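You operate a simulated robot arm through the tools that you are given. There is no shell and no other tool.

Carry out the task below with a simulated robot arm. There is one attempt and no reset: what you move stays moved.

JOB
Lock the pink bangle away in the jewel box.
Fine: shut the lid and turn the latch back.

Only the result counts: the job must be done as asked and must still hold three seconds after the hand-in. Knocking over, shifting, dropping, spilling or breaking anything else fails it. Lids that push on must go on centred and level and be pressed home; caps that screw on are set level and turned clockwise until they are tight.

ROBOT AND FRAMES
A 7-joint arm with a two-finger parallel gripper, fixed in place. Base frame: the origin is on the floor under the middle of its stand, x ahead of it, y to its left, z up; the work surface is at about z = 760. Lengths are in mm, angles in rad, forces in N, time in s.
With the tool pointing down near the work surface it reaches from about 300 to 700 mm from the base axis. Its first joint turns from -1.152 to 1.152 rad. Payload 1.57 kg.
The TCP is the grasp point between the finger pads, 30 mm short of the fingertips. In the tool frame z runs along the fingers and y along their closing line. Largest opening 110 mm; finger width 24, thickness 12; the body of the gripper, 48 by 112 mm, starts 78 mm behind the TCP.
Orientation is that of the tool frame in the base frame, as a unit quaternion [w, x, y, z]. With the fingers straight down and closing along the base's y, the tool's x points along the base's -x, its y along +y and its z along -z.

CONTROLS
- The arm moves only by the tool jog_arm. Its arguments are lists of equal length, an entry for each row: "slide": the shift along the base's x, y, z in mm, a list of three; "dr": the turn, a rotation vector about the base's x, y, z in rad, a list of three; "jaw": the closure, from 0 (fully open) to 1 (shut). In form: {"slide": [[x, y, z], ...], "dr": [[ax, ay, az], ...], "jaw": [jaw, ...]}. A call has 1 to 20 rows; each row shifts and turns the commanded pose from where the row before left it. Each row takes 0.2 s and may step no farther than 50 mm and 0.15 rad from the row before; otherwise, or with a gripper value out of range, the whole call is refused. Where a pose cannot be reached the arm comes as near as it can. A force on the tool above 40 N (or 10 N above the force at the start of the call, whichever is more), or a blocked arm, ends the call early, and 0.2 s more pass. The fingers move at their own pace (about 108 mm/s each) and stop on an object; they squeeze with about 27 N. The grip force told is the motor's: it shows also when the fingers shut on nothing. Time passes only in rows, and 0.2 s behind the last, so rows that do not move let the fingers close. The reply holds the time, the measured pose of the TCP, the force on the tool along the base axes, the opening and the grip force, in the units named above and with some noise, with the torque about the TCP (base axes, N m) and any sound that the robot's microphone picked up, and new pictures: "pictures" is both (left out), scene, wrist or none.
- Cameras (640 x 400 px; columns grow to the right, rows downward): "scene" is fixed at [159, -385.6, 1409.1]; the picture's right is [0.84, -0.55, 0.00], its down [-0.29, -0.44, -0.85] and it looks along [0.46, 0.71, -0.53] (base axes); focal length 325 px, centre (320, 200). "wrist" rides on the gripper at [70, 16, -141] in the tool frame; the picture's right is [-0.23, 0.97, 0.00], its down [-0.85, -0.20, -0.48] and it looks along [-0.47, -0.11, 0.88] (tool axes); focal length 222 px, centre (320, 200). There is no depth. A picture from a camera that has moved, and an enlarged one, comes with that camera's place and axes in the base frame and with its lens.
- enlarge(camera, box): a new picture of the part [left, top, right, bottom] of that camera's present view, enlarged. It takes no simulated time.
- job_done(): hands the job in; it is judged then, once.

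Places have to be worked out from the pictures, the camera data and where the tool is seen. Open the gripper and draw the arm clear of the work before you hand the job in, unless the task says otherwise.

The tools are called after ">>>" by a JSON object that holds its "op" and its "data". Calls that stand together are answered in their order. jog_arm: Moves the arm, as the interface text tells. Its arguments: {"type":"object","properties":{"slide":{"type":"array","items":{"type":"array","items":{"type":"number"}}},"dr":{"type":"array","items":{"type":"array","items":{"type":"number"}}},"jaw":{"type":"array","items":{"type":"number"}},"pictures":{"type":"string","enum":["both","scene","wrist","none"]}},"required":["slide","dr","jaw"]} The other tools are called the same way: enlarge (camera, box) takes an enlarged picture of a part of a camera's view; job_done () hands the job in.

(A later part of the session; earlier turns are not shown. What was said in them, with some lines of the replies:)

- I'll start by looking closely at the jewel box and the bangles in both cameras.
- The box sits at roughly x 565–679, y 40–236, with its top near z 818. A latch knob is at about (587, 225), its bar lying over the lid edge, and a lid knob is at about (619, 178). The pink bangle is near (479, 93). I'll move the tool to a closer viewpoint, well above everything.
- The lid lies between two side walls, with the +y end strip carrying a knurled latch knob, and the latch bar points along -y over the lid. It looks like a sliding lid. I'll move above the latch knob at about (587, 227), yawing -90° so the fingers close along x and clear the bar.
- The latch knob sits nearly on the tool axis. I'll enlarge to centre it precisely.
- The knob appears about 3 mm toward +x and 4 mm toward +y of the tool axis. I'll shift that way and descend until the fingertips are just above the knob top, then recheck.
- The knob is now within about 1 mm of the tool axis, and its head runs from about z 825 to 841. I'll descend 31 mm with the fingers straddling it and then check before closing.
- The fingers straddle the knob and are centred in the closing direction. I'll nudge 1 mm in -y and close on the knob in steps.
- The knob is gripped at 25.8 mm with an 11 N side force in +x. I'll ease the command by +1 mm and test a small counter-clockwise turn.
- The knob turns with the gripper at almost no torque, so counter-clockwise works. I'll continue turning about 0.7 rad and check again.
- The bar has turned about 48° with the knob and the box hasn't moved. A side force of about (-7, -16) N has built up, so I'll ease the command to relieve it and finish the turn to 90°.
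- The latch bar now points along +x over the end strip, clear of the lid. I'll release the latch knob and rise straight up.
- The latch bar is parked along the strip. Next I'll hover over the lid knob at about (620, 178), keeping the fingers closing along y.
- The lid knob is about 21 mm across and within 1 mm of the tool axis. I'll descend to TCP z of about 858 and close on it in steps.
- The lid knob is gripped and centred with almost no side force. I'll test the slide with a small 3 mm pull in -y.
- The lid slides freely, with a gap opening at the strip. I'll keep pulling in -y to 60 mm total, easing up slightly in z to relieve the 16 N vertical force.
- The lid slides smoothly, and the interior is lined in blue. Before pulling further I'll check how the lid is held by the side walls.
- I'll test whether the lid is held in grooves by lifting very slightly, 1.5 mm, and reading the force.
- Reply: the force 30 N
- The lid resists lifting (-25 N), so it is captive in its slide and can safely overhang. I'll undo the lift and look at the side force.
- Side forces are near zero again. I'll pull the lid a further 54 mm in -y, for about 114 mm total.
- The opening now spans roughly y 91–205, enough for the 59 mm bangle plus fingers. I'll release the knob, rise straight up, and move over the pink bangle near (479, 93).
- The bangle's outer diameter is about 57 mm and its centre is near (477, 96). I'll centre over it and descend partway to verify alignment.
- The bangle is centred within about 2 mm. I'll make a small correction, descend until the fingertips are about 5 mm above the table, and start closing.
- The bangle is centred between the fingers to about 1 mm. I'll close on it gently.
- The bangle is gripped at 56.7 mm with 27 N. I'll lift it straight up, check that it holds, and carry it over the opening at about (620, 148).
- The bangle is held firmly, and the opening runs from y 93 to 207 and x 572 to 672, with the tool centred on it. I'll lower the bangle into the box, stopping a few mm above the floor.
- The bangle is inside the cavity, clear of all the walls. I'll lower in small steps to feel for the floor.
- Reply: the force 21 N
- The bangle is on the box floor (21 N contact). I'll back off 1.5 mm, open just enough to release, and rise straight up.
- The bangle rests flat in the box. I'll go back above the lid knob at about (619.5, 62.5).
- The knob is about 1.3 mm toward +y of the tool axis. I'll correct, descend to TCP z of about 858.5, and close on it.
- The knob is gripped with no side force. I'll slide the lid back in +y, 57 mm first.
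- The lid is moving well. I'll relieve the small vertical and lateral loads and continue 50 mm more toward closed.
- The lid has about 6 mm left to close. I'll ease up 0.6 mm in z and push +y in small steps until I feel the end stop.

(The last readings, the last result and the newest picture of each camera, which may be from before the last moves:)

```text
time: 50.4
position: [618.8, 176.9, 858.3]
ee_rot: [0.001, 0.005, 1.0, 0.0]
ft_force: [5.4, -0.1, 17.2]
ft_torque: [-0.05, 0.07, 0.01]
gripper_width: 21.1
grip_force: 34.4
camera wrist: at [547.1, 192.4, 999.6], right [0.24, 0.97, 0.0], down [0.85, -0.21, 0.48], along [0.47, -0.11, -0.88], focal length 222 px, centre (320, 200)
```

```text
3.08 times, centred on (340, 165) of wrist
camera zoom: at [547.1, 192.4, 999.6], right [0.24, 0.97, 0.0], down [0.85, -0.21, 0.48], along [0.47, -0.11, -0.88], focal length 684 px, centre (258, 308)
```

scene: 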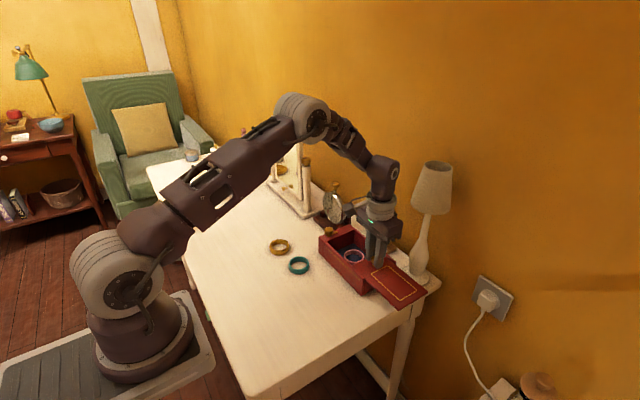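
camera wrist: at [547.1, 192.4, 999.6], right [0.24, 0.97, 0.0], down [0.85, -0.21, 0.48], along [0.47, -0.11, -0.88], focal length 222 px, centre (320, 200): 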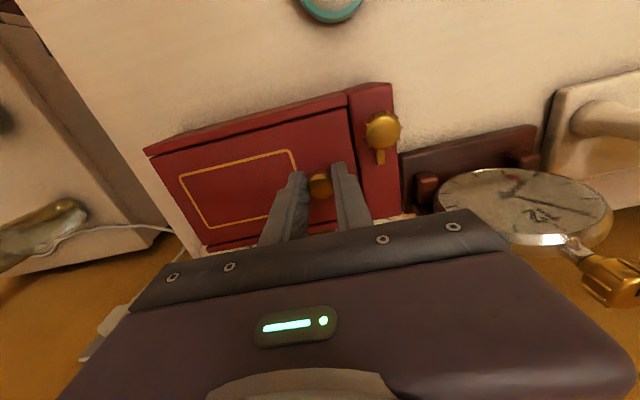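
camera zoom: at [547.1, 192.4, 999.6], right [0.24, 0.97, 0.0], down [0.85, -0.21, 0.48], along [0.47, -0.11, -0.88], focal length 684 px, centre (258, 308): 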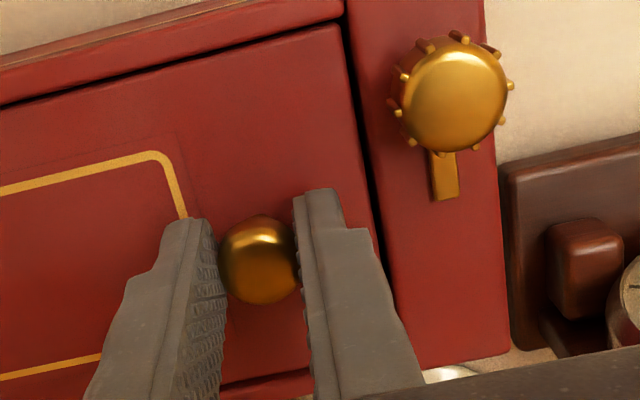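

The lid looks nearly flush with the strip. I'll push a bit more in 0.5 mm steps to find the end stop.

>>> {"op": "jog_arm", "data": {"slide": [[0, 0.5, 0.7], [0, 0.5, 0], [0, 0.5, 0], [0, 0.5, 0], [0, 0, 0]], "dr": [[0, 0, 0], [0, 0, 0], [0, 0, 0], [0, 0, 0], [0, 0, 0]], "jaw": [0.9, 0.9, 0.9, 0.9, 0.9], "pictures": "wrist"}}

>>> {"op": "enlarge", "data": {"camera": "wrist", "box": [250, 130, 390, 230]}}

>>> {"op": "enlarge", "data": {"camera": "scene", "box": [300, 190, 400, 300]}}

```text
time: 51.6
position: [617.2, 176.9, 858.8]
ee_rot: [0.0, 0.005, 1.0, -0.001]
ft_force: [6.5, -8.8, -4.0]
ft_torque: [-0.15, -0.32, -0.03]
gripper_width: 21.2
grip_force: 34.3
camera wrist: at [547.6, 193.9, 999.8], right [0.24, 0.97, 0.0], down [0.85, -0.21, 0.48], along [0.46, -0.12, -0.88], focal length 222 px, centre (320, 200)
```

wrist: 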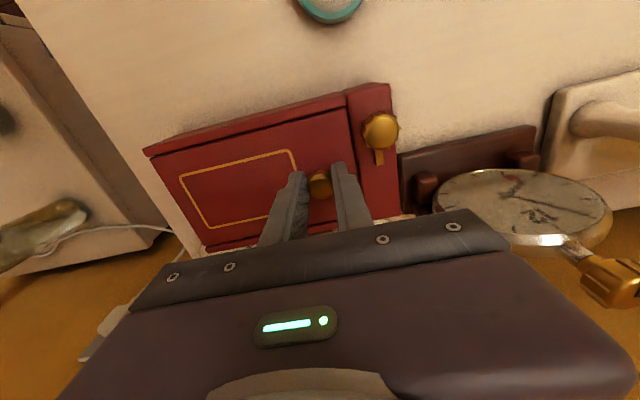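

```text
4.00 times, centred on (320, 180) of wrist
camera zoom: at [547.6, 193.9, 999.8], right [0.24, 0.97, 0.0], down [0.85, -0.21, 0.48], along [0.46, -0.12, -0.88], focal length 888 px, centre (320, 280)
```

zoom: 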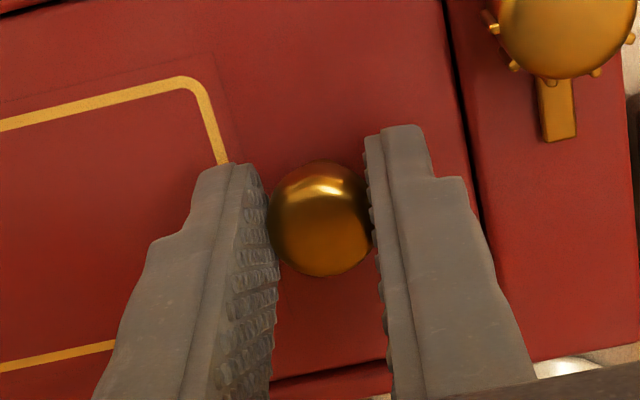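

```text
3.64 times, centred on (350, 245) of scene
camera zoom: at [159.2, -385.8, 1409.0], right [0.84, -0.55, 0.0], down [-0.29, -0.44, -0.85], along [0.46, 0.71, -0.53], focal length 1180 px, centre (211, 36)
```

zoom: 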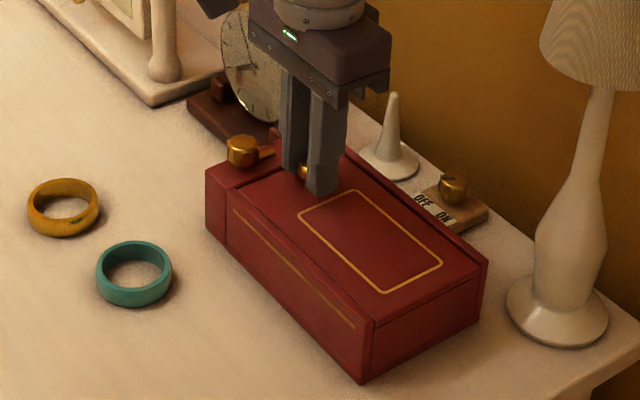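

The -8.8 N in y shows the lid has reached its end stop, and it is shut flush. I'll release the knob and rise.

>>> {"op": "jog_arm", "data": {"slide": [[0, 0, 0], [0, -0.6, 0], [0, 0, 0], [0, 0, 15], [0, 0, 20], [0, 0, 25], [0, 0, 10], [0, 0, 0]], "dr": [[0, 0, 0], [0, 0, 0], [0, 0, 0], [0, 0, 0], [0, 0, 0], [0, 0, 0], [0, 0, 0], [0, 0, 0]], "jaw": [0.77, 0.7, 0.65, 0.65, 0.65, 0.6, 0.55, 0.55], "pictures": "both"}}

>>> {"op": "enlarge", "data": {"camera": "wrist", "box": [220, 90, 420, 215]}}

>>> {"op": "enlarge", "data": {"camera": "scene", "box": [300, 190, 400, 300]}}

```text
time: 53.4
position: [616.9, 178.4, 930.6]
ee_rot: [0.0, 0.005, 1.0, 0.0]
ft_force: [-0.1, 0.0, 0.7]
ft_torque: [0.02, -0.01, 0.02]
gripper_width: 49.7
grip_force: 0.1
camera wrist: at [546.9, 194.9, 1071.2], right [0.24, 0.97, 0.0], down [0.85, -0.21, 0.48], along [0.46, -0.11, -0.88], focal length 222 px, centre (320, 200)
```

scene: 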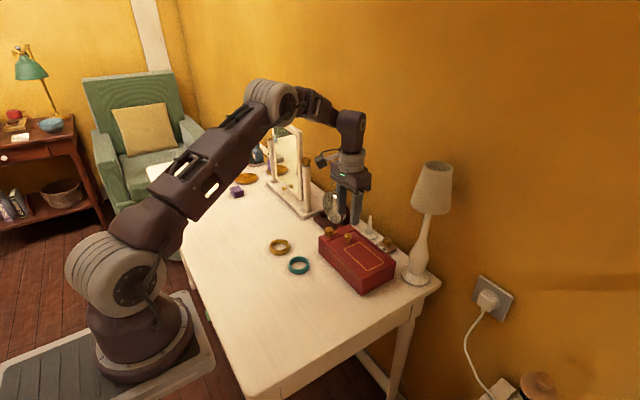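
wrist: 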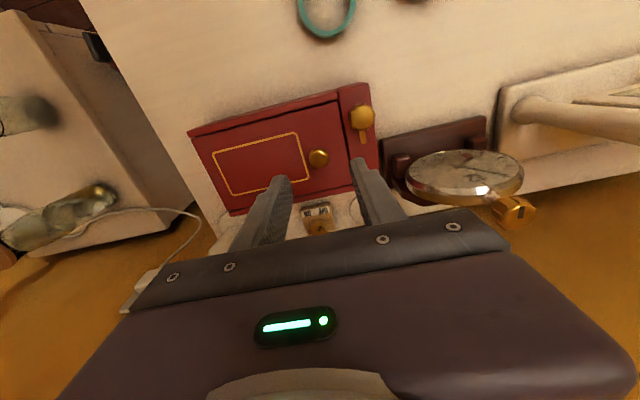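

```text
3.20 times, centred on (320, 152) of wrist
camera zoom: at [546.9, 194.9, 1071.2], right [0.24, 0.97, 0.0], down [0.85, -0.21, 0.48], along [0.46, -0.11, -0.88], focal length 711 px, centre (320, 352)
```

zoom: 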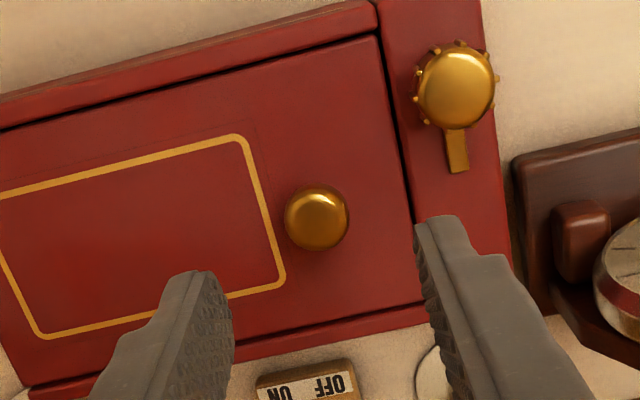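

```text
3.64 times, centred on (350, 245) of scene
camera zoom: at [159.0, -385.6, 1409.1], right [0.84, -0.55, 0.0], down [-0.29, -0.44, -0.85], along [0.46, 0.71, -0.53], focal length 1180 px, centre (211, 36)
```

zoom: 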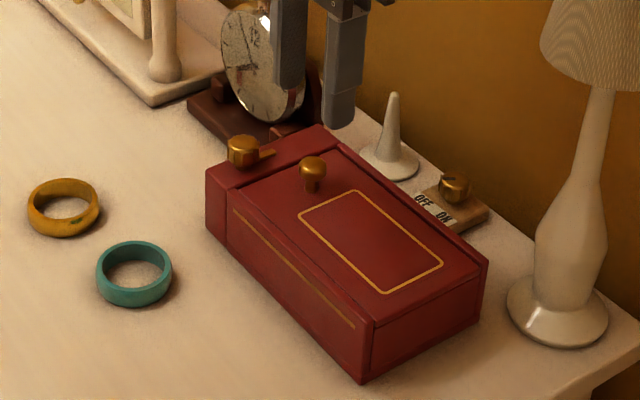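

The lid is fully shut. I'll return over the latch knob at about (590, 228).

>>> {"op": "jog_arm", "data": {"slide": [[-9, 16, 0], [-9, 17, 0], [-9, 17, -10], [0, 0, -15], [0, 0, 0], [0, 0, 0]], "dr": [[0, 0, 0], [0, 0, 0], [0, 0, 0], [0, 0, 0], [0, 0, 0], [0, 0, 0]], "jaw": [0.55, 0.55, 0.55, 0.55, 0.55, 0.55], "pictures": "both"}}

>>> {"op": "enlarge", "data": {"camera": "wrist", "box": [240, 110, 400, 210]}}

```text
time: 54.8
position: [590.9, 226.9, 904.0]
ee_rot: [0.0, 0.005, 1.0, 0.0]
ft_force: [-0.4, -0.2, 0.5]
ft_torque: [-0.03, -0.01, -0.01]
gripper_width: 49.6
grip_force: 0.1
camera wrist: at [520.1, 244.3, 1045.0], right [0.24, 0.97, 0.0], down [0.85, -0.21, 0.48], along [0.46, -0.11, -0.88], focal length 222 px, centre (320, 200)
```

scene: 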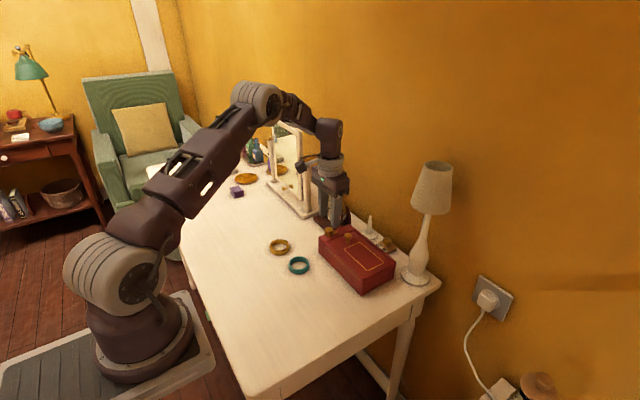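
wrist: 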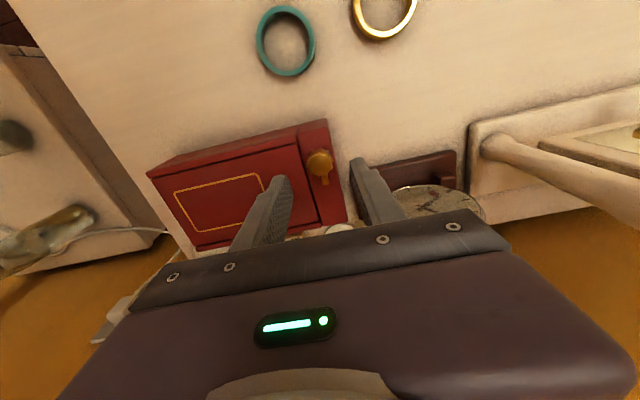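

```text
4.00 times, centred on (320, 160) of wrist
camera zoom: at [520.1, 244.3, 1045.0], right [0.24, 0.97, 0.0], down [0.85, -0.21, 0.48], along [0.46, -0.11, -0.88], focal length 888 px, centre (320, 360)
```

zoom: 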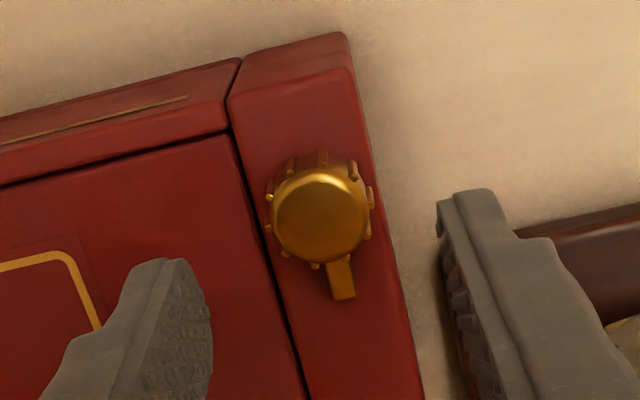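

The knob is centred within 1 mm. I'll descend to TCP z of about 859.5 and close on it in steps.

>>> {"op": "jog_arm", "data": {"slide": [[-0.7, -0.4, -10], [0, 0, -12], [0, 0, -12], [0, 0, -10.5], [0, 0, 0], [0, 0, 0], [0, 0, 0], [0, 0, 0], [0, 0, 0]], "dr": [[0, 0, 0], [0, 0, 0], [0, 0, 0], [0, 0, 0], [0, 0, 0], [0, 0, 0], [0, 0, 0], [0, 0, 0], [0, 0, 0]], "jaw": [0.58, 0.6, 0.62, 0.65, 0.7, 0.73, 0.76, 0.8, 0.85], "pictures": "both"}}

>>> {"op": "enlarge", "data": {"camera": "wrist", "box": [250, 130, 390, 230]}}

```text
time: 56.8
position: [588.9, 227.0, 860.5]
ee_rot: [0.0, 0.006, 1.0, 0.002]
ft_force: [0.3, 8.4, -2.2]
ft_torque: [-0.11, -0.08, 0.01]
gripper_width: 25.8
grip_force: 36.8
camera wrist: at [519.1, 244.0, 1001.1], right [0.24, 0.97, 0.0], down [0.85, -0.21, 0.48], along [0.47, -0.11, -0.88], focal length 222 px, centre (320, 200)
```

scene: 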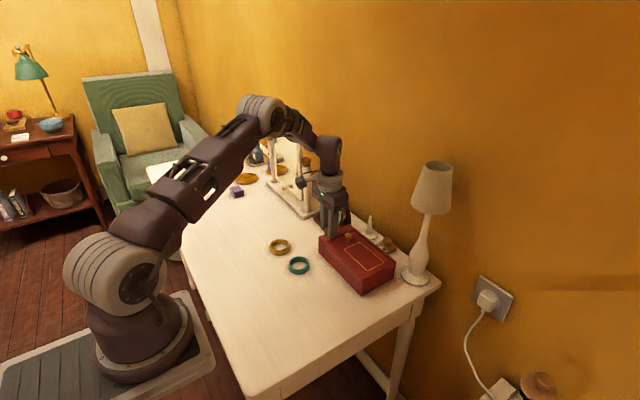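
wrist: 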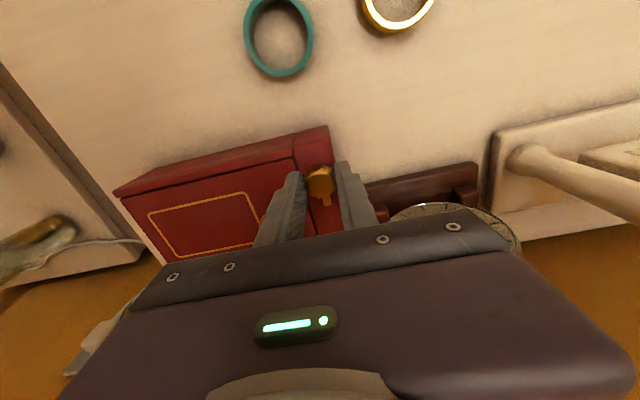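

```text
4.00 times, centred on (320, 180) of wrist
camera zoom: at [519.1, 244.0, 1001.1], right [0.24, 0.97, 0.0], down [0.85, -0.21, 0.48], along [0.47, -0.11, -0.88], focal length 888 px, centre (320, 280)
```

zoom: 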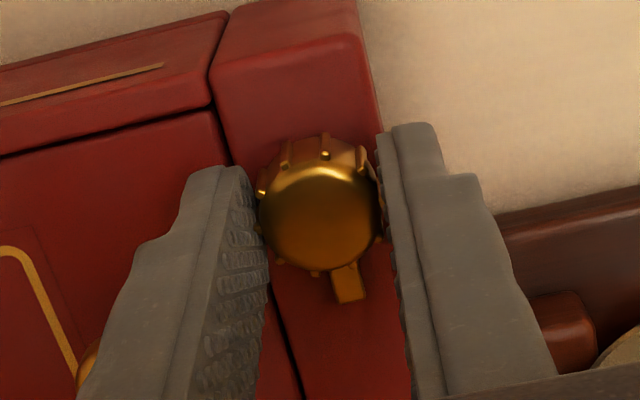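

The latch is gripped again at 25.8 mm. I'll ease +0.8 mm in y to relieve the load and turn clockwise 0.8 rad as the first half.

>>> {"op": "jog_arm", "data": {"slide": [[0, 0.8, 0], [0, 0, 0], [0, 0, 0], [0, 0, 0], [0, 0, 0], [0, 0, 0], [0, 0, 0], [0, 0, 0], [0, 0, 0], [0, 0, 0]], "dr": [[0, 0, 0], [0, 0, -0.1], [0, 0, -0.1], [0, 0, -0.1], [0, 0, -0.1], [0, 0, -0.1], [0, 0, -0.1], [0, 0, -0.1], [0, 0, -0.1], [0, 0, 0]], "jaw": [0.9, 0.9, 0.9, 0.9, 0.9, 0.9, 0.9, 0.9, 0.9, 0.9], "pictures": "wrist"}}

>>> {"op": "enlarge", "data": {"camera": "wrist", "box": [250, 130, 390, 230]}}

```text
time: 59.0
position: [590.6, 228.3, 858.6]
ee_rot: [-0.001, 0.395, 0.919, -0.001]
ft_force: [-8.5, 3.4, 4.9]
ft_torque: [0.25, 0.0, -0.03]
gripper_width: 25.7
grip_force: 36.1
camera wrist: at [552.9, 289.3, 1001.1], right [0.86, 0.5, 0.0], down [0.44, -0.76, 0.48], along [0.24, -0.41, -0.88], focal length 222 px, centre (320, 200)
```

wrist: 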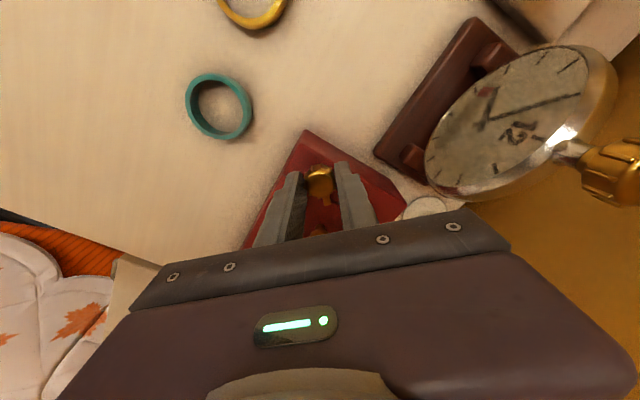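

```text
4.00 times, centred on (320, 180) of wrist
camera zoom: at [552.9, 289.3, 1001.1], right [0.86, 0.5, 0.0], down [0.44, -0.76, 0.48], along [0.24, -0.41, -0.88], focal length 888 px, centre (320, 280)
```

zoom: 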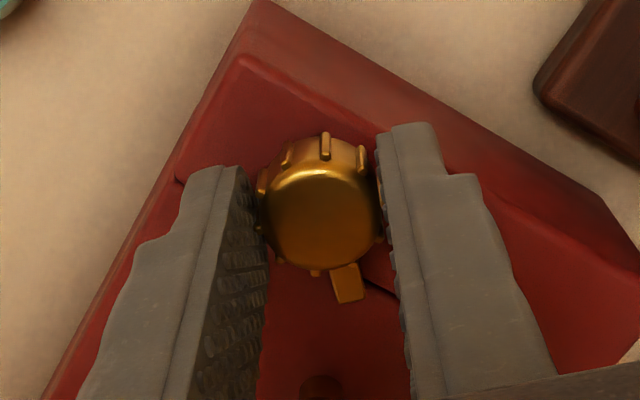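

The latch is following the gripper. I'll relieve the x load slightly and turn the remaining 0.76 rad.

>>> {"op": "jog_arm", "data": {"slide": [[-0.6, 0.2, 0], [0, 0, 0], [0, 0, 0], [0, 0, 0], [0, 0, 0], [0, 0, 0], [0, 0, 0], [0, 0, 0], [0, 0, 0], [0, 0, 0]], "dr": [[0, 0, 0], [0, 0, -0.1], [0, 0, -0.1], [0, 0, -0.1], [0, 0, -0.1], [0, 0, -0.1], [0, 0, -0.1], [0, 0, -0.1], [0, 0, -0.06], [0, 0, 0]], "jaw": [0.9, 0.9, 0.9, 0.9, 0.9, 0.9, 0.9, 0.9, 0.9, 0.9], "pictures": "both"}}

>>> {"op": "enlarge", "data": {"camera": "wrist", "box": [250, 130, 390, 230]}}

>>> {"op": "enlarge", "data": {"camera": "scene", "box": [300, 190, 360, 265]}}

```text
time: 61.2
position: [589.7, 228.5, 859.6]
ee_rot: [0.001, 0.708, 0.707, 0.0]
ft_force: [15.2, 4.0, -4.8]
ft_torque: [-0.5, -0.19, 0.0]
gripper_width: 25.8
grip_force: 37.2
camera wrist: at [605.1, 297.2, 1001.1], right [0.97, -0.23, 0.0], down [-0.2, -0.85, 0.48], along [-0.11, -0.47, -0.88], focal length 222 px, centre (320, 200)
```

scene: 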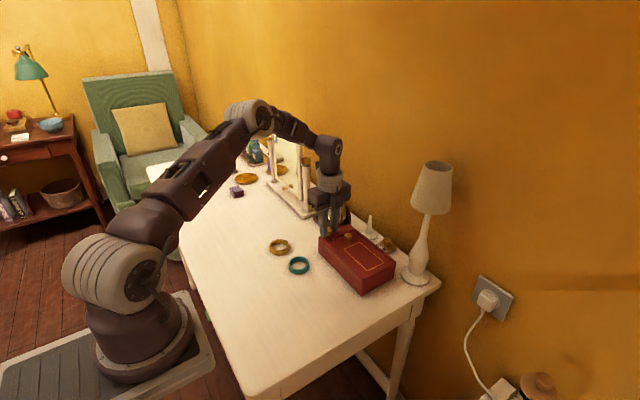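
wrist: 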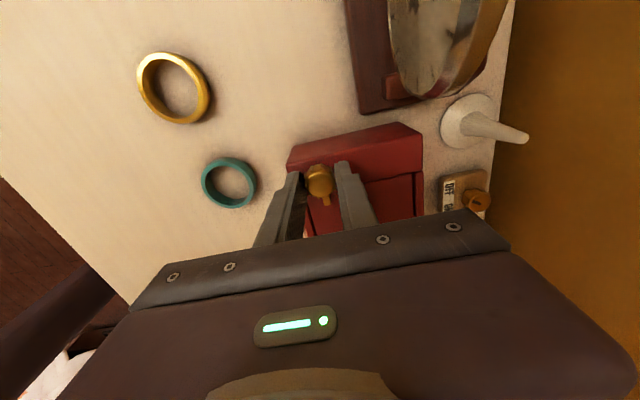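

```text
4.00 times, centred on (320, 180) of wrist
camera zoom: at [605.1, 297.2, 1001.1], right [0.97, -0.23, 0.0], down [-0.2, -0.85, 0.48], along [-0.11, -0.47, -0.88], focal length 888 px, centre (320, 280)
```

zoom: 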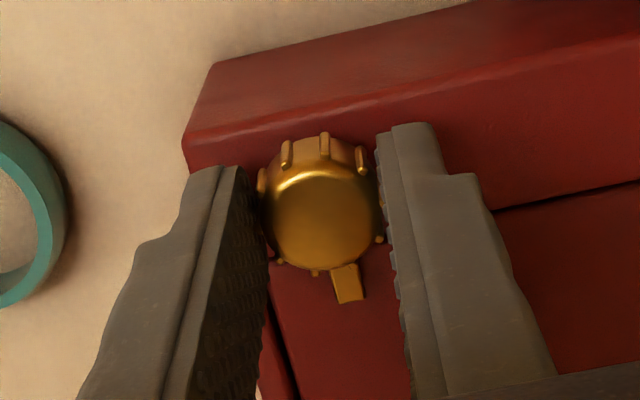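

```text
5.33 times, centred on (330, 228) of scene
camera zoom: at [159.4, -385.4, 1409.1], right [0.84, -0.55, 0.0], down [-0.29, -0.44, -0.85], along [0.46, 0.71, -0.53], focal length 1731 px, centre (267, 53)
```

zoom: 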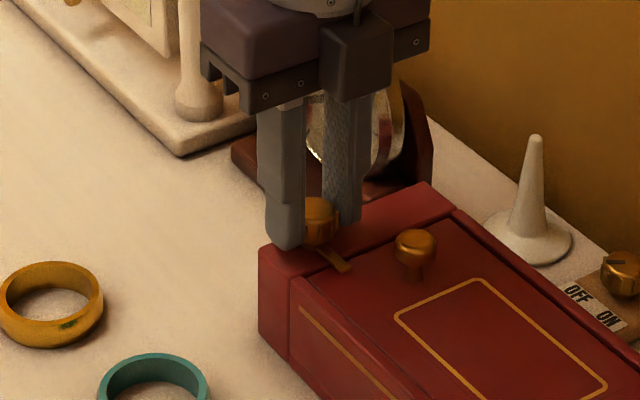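

The latch bar is back at its original position, pointing over the lid. I'll relieve the 15 N side load and try a further 0.04 rad to see whether a stop is reached.

>>> {"op": "jog_arm", "data": {"slide": [[1.2, 0.2, 0], [0, 0, 0], [0, 0, 0], [0, 0, 0]], "dr": [[0, 0, 0], [0, 0, -0.02], [0, 0, -0.02], [0, 0, 0]], "jaw": [0.9, 0.9, 0.9, 0.9], "pictures": "wrist"}}

>>> {"op": "enlarge", "data": {"camera": "wrist", "box": [250, 130, 390, 230]}}

```text
time: 62.2
position: [590.9, 227.6, 860.0]
ee_rot: [-0.001, 0.721, 0.693, -0.001]
ft_force: [-0.4, 0.2, 5.0]
ft_torque: [-0.1, -0.22, 0.22]
gripper_width: 25.3
grip_force: 36.6
camera wrist: at [608.4, 296.8, 1001.1], right [0.96, -0.27, 0.0], down [-0.23, -0.85, 0.48], along [-0.13, -0.46, -0.88], focal length 222 px, centre (320, 200)
```

wrist: 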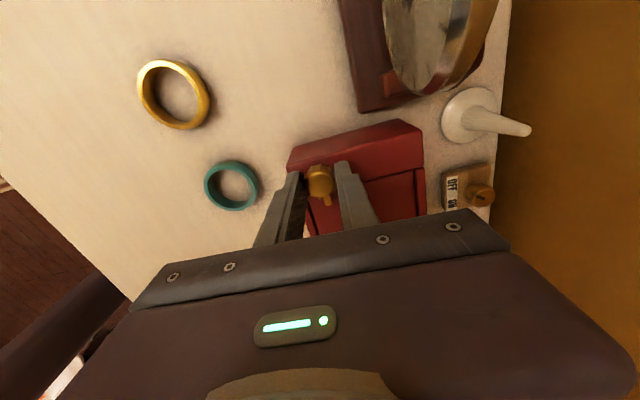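

```text
4.00 times, centred on (320, 180) of wrist
camera zoom: at [608.4, 296.8, 1001.1], right [0.96, -0.27, 0.0], down [-0.23, -0.85, 0.48], along [-0.13, -0.46, -0.88], focal length 888 px, centre (320, 280)
```

zoom: 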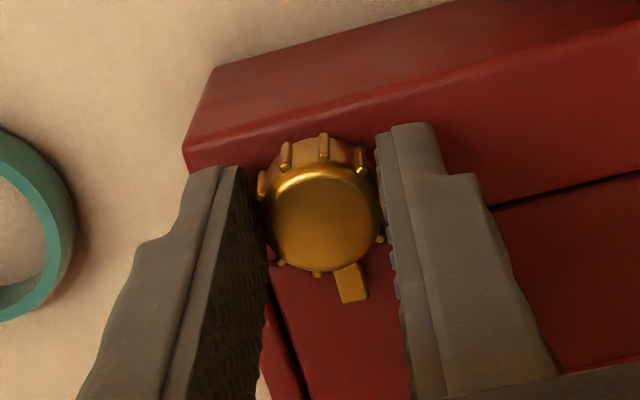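

A reaction torque of 0.22 N·m shows the latch has reached its stop, so it is fully turned back. I'll open the gripper and rise straight up.

>>> {"op": "jog_arm", "data": {"slide": [[0, 0, 0], [0, 0, 0], [0, 0, 0], [0, 0, 15], [0, 0, 20], [0, 0, 25], [0, 0, 20], [0, 0, 0]], "dr": [[0, 0, 0], [0, 0, 0], [0, 0, 0], [0, 0, 0], [0, 0, 0], [0, 0, 0], [0, 0, 0], [0, 0, 0]], "jaw": [0.74, 0.68, 0.62, 0.6, 0.6, 0.6, 0.6, 0.6], "pictures": "both"}}

>>> {"op": "enlarge", "data": {"camera": "wrist", "box": [250, 100, 410, 200]}}

>>> {"op": "enlarge", "data": {"camera": "scene", "box": [300, 190, 400, 300]}}

```text
time: 64.0
position: [589.9, 228.4, 938.8]
ee_rot: [0.0, 0.721, 0.693, 0.0]
ft_force: [0.5, -0.2, -0.3]
ft_torque: [-0.03, 0.03, -0.03]
gripper_width: 43.9
grip_force: 0.1
camera wrist: at [608.2, 296.9, 1081.3], right [0.96, -0.27, 0.0], down [-0.23, -0.85, 0.48], along [-0.13, -0.46, -0.88], focal length 222 px, centre (320, 200)
```

scene: 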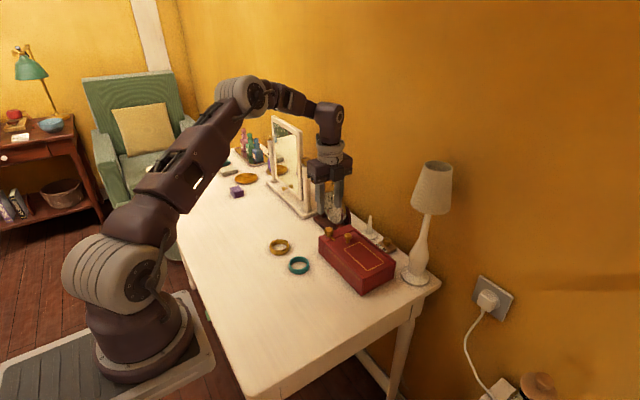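
wrist: 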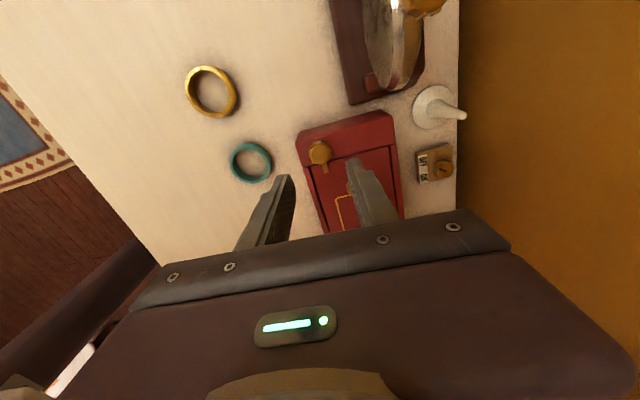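

```text
4.00 times, centred on (330, 150) of wrist
camera zoom: at [608.2, 296.9, 1081.3], right [0.96, -0.27, 0.0], down [-0.23, -0.85, 0.48], along [-0.13, -0.46, -0.88], focal length 888 px, centre (280, 400)
```

zoom: 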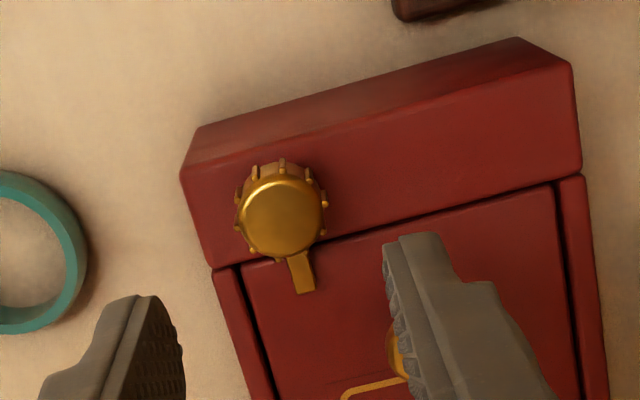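

```text
3.64 times, centred on (350, 245) of scene
camera zoom: at [159.0, -385.6, 1409.1], right [0.84, -0.55, 0.0], down [-0.29, -0.44, -0.85], along [0.46, 0.71, -0.53], focal length 1180 px, centre (211, 36)
```

zoom: 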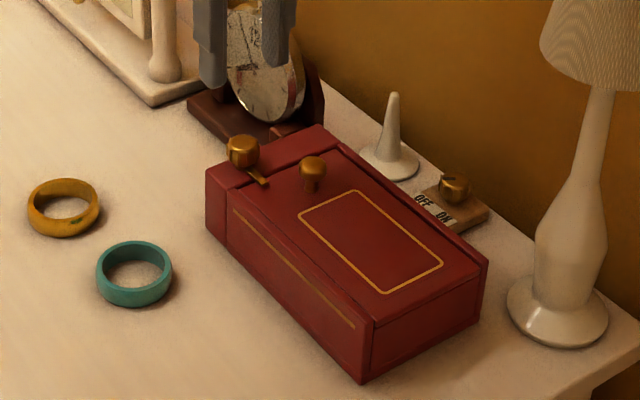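

The lid is flush and the latch bar lies over it as at the start; nothing else has moved. I'll draw the arm up and back towards its starting pose with the gripper open.

>>> {"op": "jog_arm", "data": {"slide": [[0, 0, 30], [0, 0, 30], [-10, -3, 30], [-15, -4, 25], [-15, -4, 15], [-15, -4, 15], [-15, -4, 10], [-15, -4, 10], [-15, -4, 5], [-15, -4, 0], [-15, -4, 0], [-15, -3, 0], [0, 0, 0]], "dr": [[0, 0, 0], [0, 0, 0], [0, 0, 0.14], [0, 0, 0.14], [0, 0, 0.14], [0, 0, 0.14], [0, 0, 0.14], [0, 0, 0.14], [0, 0, 0.14], [0, 0, 0.14], [0, 0, 0.14], [0, 0, 0.14], [0, 0, 0.14]], "jaw": [0.6, 0.6, 0.4, 0.2, 0, 0, 0, 0, 0, 0, 0, 0, 0], "pictures": "both"}}

>>> {"op": "enlarge", "data": {"camera": "scene", "box": [250, 170, 450, 310]}}

>>> {"op": "enlarge", "data": {"camera": "wrist", "box": [240, 80, 440, 250]}}

```text
time: 66.8
position: [446.0, 190.2, 1109.8]
ee_rot: [0.0, 0.033, 0.999, 0.001]
ft_force: [0.6, 0.2, -0.6]
ft_torque: [0.01, 0.0, 0.0]
gripper_width: 109.7
grip_force: 0.2
camera wrist: at [375.8, 210.5, 1251.5], right [0.29, 0.96, 0.0], down [0.84, -0.26, 0.48], along [0.46, -0.14, -0.88], focal length 222 px, centre (320, 200)
```

scene: 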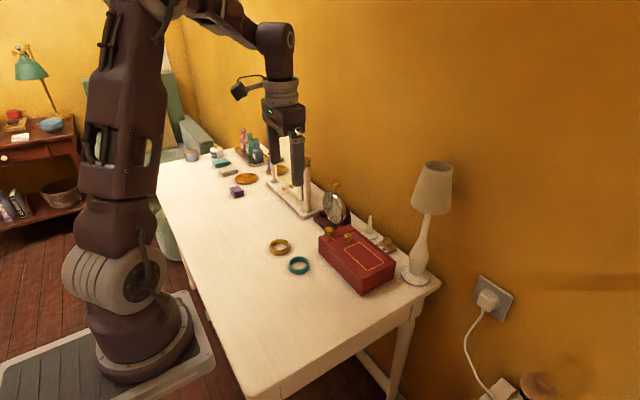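
wrist: 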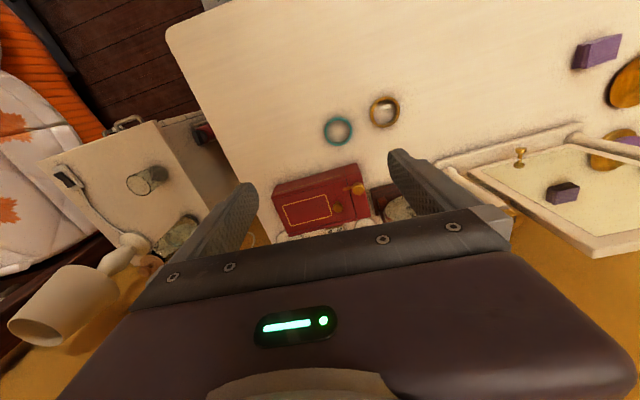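

```text
2.86 times, centred on (350, 240) of scene
camera zoom: at [159.0, -385.6, 1409.1], right [0.84, -0.55, 0.0], down [-0.29, -0.44, -0.85], along [0.46, 0.71, -0.53], focal length 927 px, centre (234, 86)
```

zoom: 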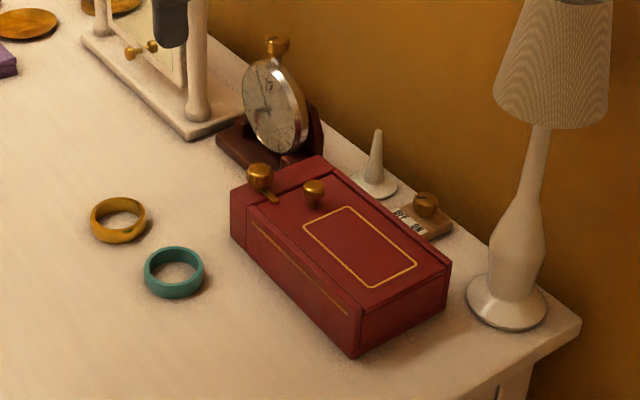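

```text
2.35 times, centred on (340, 165) of wrist
camera zoom: at [375.8, 210.5, 1251.5], right [0.29, 0.96, 0.0], down [0.84, -0.26, 0.48], along [0.46, -0.14, -0.88], focal length 523 px, centre (273, 282)
```

zoom: 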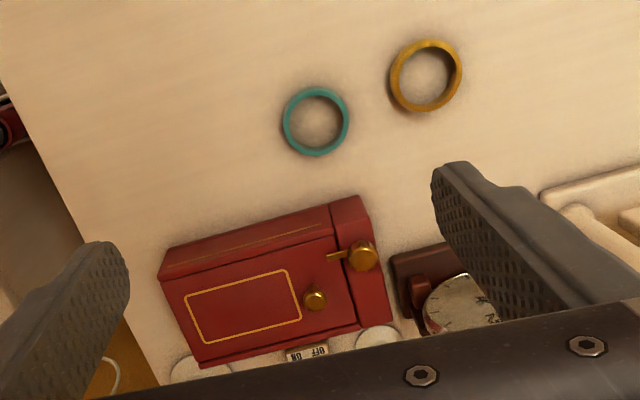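

The final pictures match the starting scene, except that the pink bangle is now inside the box. The lid is shut, the latch is turned back over it, the arm is clear and the gripper is open, so I'm handing the job in.

>>> {"op": "job_done", "data": {}}

```text
The job is handed in.
```

The pink bangle is locked in the jewel box. The lid is slid fully shut and the latch is turned back over it.

- **Bangle:** I set it flat on the box floor.
- **Lid:** I pushed it back until I felt the end stop.
- **Latch:** I turned it clockwise until it met its stop, and the bar lies over the lid as it did at the start.
- **Everything else:** in the final pictures the other bangles, the watch, the mirror and the lamp are where they were. The arm is clear with the gripper open.

The job has been handed in, but the reply did not say how it was judged.
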